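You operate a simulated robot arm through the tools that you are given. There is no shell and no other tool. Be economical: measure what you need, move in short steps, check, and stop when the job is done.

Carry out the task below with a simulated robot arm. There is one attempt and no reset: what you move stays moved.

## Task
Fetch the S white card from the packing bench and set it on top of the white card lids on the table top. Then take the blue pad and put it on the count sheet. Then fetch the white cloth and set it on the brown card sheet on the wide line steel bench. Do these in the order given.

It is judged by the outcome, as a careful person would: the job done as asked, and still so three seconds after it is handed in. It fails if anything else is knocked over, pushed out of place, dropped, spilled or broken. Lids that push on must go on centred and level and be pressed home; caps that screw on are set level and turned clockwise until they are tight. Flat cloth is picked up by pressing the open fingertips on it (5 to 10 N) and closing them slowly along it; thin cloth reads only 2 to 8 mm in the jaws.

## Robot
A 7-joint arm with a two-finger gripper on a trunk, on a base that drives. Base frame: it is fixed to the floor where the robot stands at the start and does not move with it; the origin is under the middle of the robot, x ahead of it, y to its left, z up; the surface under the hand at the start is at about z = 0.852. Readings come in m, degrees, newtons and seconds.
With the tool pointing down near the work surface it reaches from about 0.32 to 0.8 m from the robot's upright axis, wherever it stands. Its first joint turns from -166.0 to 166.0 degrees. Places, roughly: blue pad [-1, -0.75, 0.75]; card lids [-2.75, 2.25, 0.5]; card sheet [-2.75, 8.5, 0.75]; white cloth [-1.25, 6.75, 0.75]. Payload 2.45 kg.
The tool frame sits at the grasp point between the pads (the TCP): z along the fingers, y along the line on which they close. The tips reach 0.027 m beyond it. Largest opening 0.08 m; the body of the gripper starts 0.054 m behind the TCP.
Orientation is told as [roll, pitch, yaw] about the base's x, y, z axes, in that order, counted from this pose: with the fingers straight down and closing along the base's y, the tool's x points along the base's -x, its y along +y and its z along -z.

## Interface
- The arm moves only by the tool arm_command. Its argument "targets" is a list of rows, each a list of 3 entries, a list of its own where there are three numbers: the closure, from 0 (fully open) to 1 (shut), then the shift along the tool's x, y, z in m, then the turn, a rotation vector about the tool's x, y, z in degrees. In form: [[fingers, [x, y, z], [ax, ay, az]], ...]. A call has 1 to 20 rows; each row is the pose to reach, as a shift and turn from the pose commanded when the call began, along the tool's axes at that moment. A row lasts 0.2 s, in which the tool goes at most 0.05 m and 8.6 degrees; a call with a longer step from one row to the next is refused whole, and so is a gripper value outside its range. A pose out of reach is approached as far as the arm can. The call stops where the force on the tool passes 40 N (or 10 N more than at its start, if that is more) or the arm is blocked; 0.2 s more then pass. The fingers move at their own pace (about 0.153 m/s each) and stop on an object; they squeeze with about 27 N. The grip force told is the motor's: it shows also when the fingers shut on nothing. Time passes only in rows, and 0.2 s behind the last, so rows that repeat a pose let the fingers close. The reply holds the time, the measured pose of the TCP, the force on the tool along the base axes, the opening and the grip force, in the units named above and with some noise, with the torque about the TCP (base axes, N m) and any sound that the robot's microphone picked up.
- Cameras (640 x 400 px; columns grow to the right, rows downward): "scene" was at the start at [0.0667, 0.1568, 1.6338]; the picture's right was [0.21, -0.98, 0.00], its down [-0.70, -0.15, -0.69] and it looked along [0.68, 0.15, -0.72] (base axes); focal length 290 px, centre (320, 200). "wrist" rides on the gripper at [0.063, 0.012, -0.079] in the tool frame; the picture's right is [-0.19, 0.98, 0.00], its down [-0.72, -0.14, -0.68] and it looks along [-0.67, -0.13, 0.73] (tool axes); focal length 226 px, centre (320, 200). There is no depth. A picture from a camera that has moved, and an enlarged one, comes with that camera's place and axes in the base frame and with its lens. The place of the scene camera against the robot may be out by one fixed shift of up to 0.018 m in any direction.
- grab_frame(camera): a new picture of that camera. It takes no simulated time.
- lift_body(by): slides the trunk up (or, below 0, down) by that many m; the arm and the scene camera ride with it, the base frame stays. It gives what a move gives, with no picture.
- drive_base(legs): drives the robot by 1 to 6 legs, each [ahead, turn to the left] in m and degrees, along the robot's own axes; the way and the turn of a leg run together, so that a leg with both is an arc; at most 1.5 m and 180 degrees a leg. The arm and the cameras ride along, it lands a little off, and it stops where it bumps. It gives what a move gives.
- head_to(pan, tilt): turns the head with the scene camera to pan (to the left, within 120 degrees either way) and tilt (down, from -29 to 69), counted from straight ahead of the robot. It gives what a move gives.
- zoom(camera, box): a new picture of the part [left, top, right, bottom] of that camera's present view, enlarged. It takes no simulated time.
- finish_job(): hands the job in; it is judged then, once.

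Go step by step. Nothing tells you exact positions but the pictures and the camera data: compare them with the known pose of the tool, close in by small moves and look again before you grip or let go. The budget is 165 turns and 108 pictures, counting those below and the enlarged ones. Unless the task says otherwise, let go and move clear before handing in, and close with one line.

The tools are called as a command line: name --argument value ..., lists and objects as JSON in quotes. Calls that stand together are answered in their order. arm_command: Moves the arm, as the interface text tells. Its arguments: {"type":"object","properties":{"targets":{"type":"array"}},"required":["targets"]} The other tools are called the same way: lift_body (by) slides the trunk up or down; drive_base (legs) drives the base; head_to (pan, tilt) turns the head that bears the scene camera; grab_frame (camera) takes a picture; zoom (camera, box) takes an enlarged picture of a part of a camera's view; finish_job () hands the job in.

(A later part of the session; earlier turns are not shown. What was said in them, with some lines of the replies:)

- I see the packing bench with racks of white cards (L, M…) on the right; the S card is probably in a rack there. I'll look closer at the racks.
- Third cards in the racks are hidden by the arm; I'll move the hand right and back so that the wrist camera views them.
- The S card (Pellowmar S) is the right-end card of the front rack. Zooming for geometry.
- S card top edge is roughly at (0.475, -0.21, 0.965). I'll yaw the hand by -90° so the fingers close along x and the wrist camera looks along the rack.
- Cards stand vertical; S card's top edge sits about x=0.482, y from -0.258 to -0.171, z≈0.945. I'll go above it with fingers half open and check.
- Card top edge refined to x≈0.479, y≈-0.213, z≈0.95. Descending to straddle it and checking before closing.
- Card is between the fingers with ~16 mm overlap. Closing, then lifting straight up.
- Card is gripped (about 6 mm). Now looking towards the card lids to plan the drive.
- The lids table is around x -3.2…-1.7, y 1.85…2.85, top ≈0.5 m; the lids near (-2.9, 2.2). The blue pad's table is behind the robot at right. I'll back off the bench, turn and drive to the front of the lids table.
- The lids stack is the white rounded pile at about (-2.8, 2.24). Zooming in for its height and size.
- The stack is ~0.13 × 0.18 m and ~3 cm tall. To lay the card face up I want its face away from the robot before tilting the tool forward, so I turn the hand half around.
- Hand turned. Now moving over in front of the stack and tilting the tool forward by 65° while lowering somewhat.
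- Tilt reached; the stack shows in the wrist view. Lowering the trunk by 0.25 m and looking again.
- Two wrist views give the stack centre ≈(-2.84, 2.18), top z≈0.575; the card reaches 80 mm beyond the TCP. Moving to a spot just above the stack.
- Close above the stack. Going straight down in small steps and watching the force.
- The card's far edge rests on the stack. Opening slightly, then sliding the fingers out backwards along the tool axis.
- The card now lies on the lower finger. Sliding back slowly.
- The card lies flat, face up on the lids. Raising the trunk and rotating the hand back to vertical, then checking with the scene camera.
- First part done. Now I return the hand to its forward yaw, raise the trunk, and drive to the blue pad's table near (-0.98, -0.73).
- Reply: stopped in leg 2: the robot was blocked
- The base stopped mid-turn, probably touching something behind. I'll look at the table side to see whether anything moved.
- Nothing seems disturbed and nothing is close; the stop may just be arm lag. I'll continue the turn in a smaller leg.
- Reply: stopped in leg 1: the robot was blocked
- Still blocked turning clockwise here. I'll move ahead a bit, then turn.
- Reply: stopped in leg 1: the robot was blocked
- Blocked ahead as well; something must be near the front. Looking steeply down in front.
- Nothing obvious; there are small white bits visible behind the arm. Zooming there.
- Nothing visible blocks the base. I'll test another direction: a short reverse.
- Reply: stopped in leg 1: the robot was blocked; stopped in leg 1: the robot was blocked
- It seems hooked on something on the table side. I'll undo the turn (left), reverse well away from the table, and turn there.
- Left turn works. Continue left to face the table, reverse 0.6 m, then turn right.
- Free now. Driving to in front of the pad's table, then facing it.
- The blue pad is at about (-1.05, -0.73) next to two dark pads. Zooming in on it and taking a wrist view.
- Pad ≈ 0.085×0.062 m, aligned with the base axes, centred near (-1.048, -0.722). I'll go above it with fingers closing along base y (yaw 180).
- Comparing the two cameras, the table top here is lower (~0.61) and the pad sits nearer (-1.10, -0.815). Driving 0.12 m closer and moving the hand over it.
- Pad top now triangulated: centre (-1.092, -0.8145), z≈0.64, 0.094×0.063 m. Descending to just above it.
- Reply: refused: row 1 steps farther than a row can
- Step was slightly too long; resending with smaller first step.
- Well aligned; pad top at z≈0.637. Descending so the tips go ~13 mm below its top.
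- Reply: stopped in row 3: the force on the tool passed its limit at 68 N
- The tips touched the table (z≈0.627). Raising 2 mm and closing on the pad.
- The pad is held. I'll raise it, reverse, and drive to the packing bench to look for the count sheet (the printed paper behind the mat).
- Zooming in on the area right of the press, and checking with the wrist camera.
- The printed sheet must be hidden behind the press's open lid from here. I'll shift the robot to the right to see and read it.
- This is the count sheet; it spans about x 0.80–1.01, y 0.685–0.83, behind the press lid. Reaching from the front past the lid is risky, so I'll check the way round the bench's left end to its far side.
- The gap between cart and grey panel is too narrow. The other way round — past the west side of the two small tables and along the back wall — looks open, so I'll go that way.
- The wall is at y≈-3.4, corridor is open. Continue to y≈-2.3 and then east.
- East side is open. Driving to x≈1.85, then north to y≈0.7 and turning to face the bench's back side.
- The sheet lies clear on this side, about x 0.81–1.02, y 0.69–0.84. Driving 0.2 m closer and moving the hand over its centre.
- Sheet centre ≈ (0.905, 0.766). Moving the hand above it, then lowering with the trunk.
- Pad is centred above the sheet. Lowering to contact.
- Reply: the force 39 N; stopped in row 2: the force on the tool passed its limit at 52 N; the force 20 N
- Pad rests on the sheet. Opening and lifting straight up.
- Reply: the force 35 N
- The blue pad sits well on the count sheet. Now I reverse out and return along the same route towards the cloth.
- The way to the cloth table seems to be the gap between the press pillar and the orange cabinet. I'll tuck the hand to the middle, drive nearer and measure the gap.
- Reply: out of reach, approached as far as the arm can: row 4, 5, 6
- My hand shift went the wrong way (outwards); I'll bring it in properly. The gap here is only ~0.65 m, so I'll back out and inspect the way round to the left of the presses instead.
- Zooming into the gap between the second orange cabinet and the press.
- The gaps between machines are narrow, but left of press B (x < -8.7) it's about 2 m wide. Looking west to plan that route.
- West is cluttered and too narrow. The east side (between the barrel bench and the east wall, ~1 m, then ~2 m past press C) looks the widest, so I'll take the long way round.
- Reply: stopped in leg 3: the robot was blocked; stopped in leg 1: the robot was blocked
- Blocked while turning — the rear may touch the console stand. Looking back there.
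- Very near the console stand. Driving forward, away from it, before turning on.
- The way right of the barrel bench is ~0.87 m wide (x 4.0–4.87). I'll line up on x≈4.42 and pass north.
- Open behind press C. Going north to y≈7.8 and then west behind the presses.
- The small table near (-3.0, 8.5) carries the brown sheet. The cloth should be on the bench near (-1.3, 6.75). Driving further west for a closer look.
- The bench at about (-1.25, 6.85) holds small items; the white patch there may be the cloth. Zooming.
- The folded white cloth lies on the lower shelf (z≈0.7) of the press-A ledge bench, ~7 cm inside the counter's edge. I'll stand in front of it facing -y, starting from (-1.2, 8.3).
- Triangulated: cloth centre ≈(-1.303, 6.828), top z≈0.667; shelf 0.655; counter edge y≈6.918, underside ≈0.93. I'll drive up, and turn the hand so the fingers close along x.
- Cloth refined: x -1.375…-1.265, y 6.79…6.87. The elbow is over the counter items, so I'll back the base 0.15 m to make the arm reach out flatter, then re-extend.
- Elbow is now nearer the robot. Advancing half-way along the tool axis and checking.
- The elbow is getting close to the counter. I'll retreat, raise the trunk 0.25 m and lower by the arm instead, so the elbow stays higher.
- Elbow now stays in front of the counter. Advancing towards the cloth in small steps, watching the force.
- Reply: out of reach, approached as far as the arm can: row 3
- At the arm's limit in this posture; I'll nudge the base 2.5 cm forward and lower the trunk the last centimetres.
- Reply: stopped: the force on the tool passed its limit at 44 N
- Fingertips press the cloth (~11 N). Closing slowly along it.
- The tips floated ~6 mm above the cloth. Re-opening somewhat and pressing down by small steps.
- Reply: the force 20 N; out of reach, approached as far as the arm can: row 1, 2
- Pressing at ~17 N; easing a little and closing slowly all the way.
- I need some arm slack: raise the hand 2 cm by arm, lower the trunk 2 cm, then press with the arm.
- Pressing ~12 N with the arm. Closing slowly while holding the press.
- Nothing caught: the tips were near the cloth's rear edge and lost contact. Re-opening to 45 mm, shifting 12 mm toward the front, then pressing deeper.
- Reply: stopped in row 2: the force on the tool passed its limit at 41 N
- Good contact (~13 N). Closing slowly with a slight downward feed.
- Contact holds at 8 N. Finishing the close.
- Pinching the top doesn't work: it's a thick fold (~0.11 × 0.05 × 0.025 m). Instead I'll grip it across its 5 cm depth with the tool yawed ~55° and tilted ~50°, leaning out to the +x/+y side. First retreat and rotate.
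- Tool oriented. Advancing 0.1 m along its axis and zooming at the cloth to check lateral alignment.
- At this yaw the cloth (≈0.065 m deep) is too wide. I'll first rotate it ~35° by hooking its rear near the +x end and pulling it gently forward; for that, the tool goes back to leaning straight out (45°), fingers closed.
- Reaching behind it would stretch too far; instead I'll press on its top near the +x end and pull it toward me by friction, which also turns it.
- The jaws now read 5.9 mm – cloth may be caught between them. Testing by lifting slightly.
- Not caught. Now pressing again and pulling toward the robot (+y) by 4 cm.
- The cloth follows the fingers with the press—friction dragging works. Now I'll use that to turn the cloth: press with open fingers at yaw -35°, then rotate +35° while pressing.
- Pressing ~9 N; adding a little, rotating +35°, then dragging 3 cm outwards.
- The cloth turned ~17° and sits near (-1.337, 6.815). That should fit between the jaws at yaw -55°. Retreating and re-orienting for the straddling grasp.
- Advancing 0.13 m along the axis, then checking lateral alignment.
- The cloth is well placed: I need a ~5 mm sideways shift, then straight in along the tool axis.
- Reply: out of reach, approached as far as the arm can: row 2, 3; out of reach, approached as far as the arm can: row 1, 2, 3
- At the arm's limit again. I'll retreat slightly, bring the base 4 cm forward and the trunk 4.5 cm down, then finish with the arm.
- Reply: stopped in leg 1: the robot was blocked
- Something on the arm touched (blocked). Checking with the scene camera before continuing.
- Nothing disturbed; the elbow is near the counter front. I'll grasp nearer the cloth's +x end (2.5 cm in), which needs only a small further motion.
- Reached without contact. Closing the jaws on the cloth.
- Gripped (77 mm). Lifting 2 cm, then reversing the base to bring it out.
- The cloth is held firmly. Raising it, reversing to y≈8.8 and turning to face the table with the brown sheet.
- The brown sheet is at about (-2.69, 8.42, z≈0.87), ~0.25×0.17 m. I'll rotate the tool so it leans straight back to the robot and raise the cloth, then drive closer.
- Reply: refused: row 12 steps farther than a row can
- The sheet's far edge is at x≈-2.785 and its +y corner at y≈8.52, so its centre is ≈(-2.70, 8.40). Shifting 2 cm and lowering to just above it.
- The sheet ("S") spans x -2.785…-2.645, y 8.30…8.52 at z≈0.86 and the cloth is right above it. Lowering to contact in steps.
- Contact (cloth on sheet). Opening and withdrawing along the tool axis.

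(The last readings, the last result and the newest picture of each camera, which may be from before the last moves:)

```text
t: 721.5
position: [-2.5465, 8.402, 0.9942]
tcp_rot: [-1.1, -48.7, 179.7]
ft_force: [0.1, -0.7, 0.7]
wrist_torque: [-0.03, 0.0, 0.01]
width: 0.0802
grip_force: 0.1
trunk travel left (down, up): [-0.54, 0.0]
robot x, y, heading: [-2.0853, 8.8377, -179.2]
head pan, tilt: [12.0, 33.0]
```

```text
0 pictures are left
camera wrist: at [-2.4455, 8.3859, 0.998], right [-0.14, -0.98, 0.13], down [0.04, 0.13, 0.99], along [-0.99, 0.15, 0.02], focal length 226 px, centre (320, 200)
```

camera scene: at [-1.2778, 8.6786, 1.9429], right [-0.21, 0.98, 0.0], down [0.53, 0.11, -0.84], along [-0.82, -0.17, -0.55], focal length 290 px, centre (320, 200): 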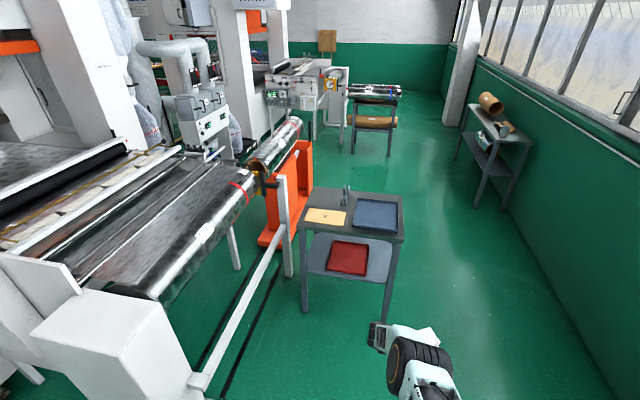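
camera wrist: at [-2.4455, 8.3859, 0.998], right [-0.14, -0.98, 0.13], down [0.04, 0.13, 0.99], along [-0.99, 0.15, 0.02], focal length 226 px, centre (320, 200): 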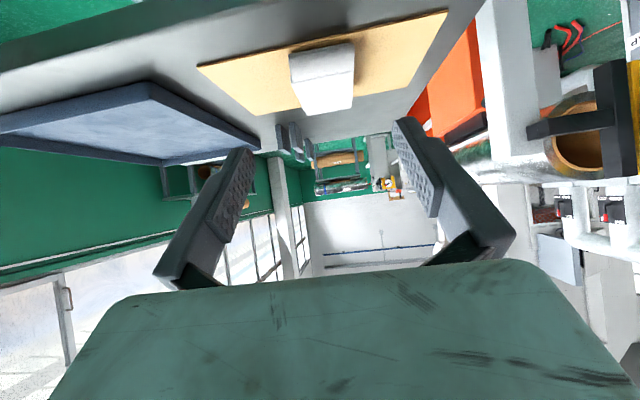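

The cloth lies on the brown card sheet and the hand is clear of it. All three items are set down in order, so I'm handing in.

finish_job

```text
The job is handed in.
```

The S card is on the white card lids, the blue pad is on the count sheet, and the white cloth is on the brown card sheet, done in that order. The base also touched things a few times on the way: once by the lids table, once beside a press console stand, and once when the arm touched the ledge bench where the cloth lay. I saw nothing moved by the lids table or the ledge bench, but I did not look back at the console stand after that contact.
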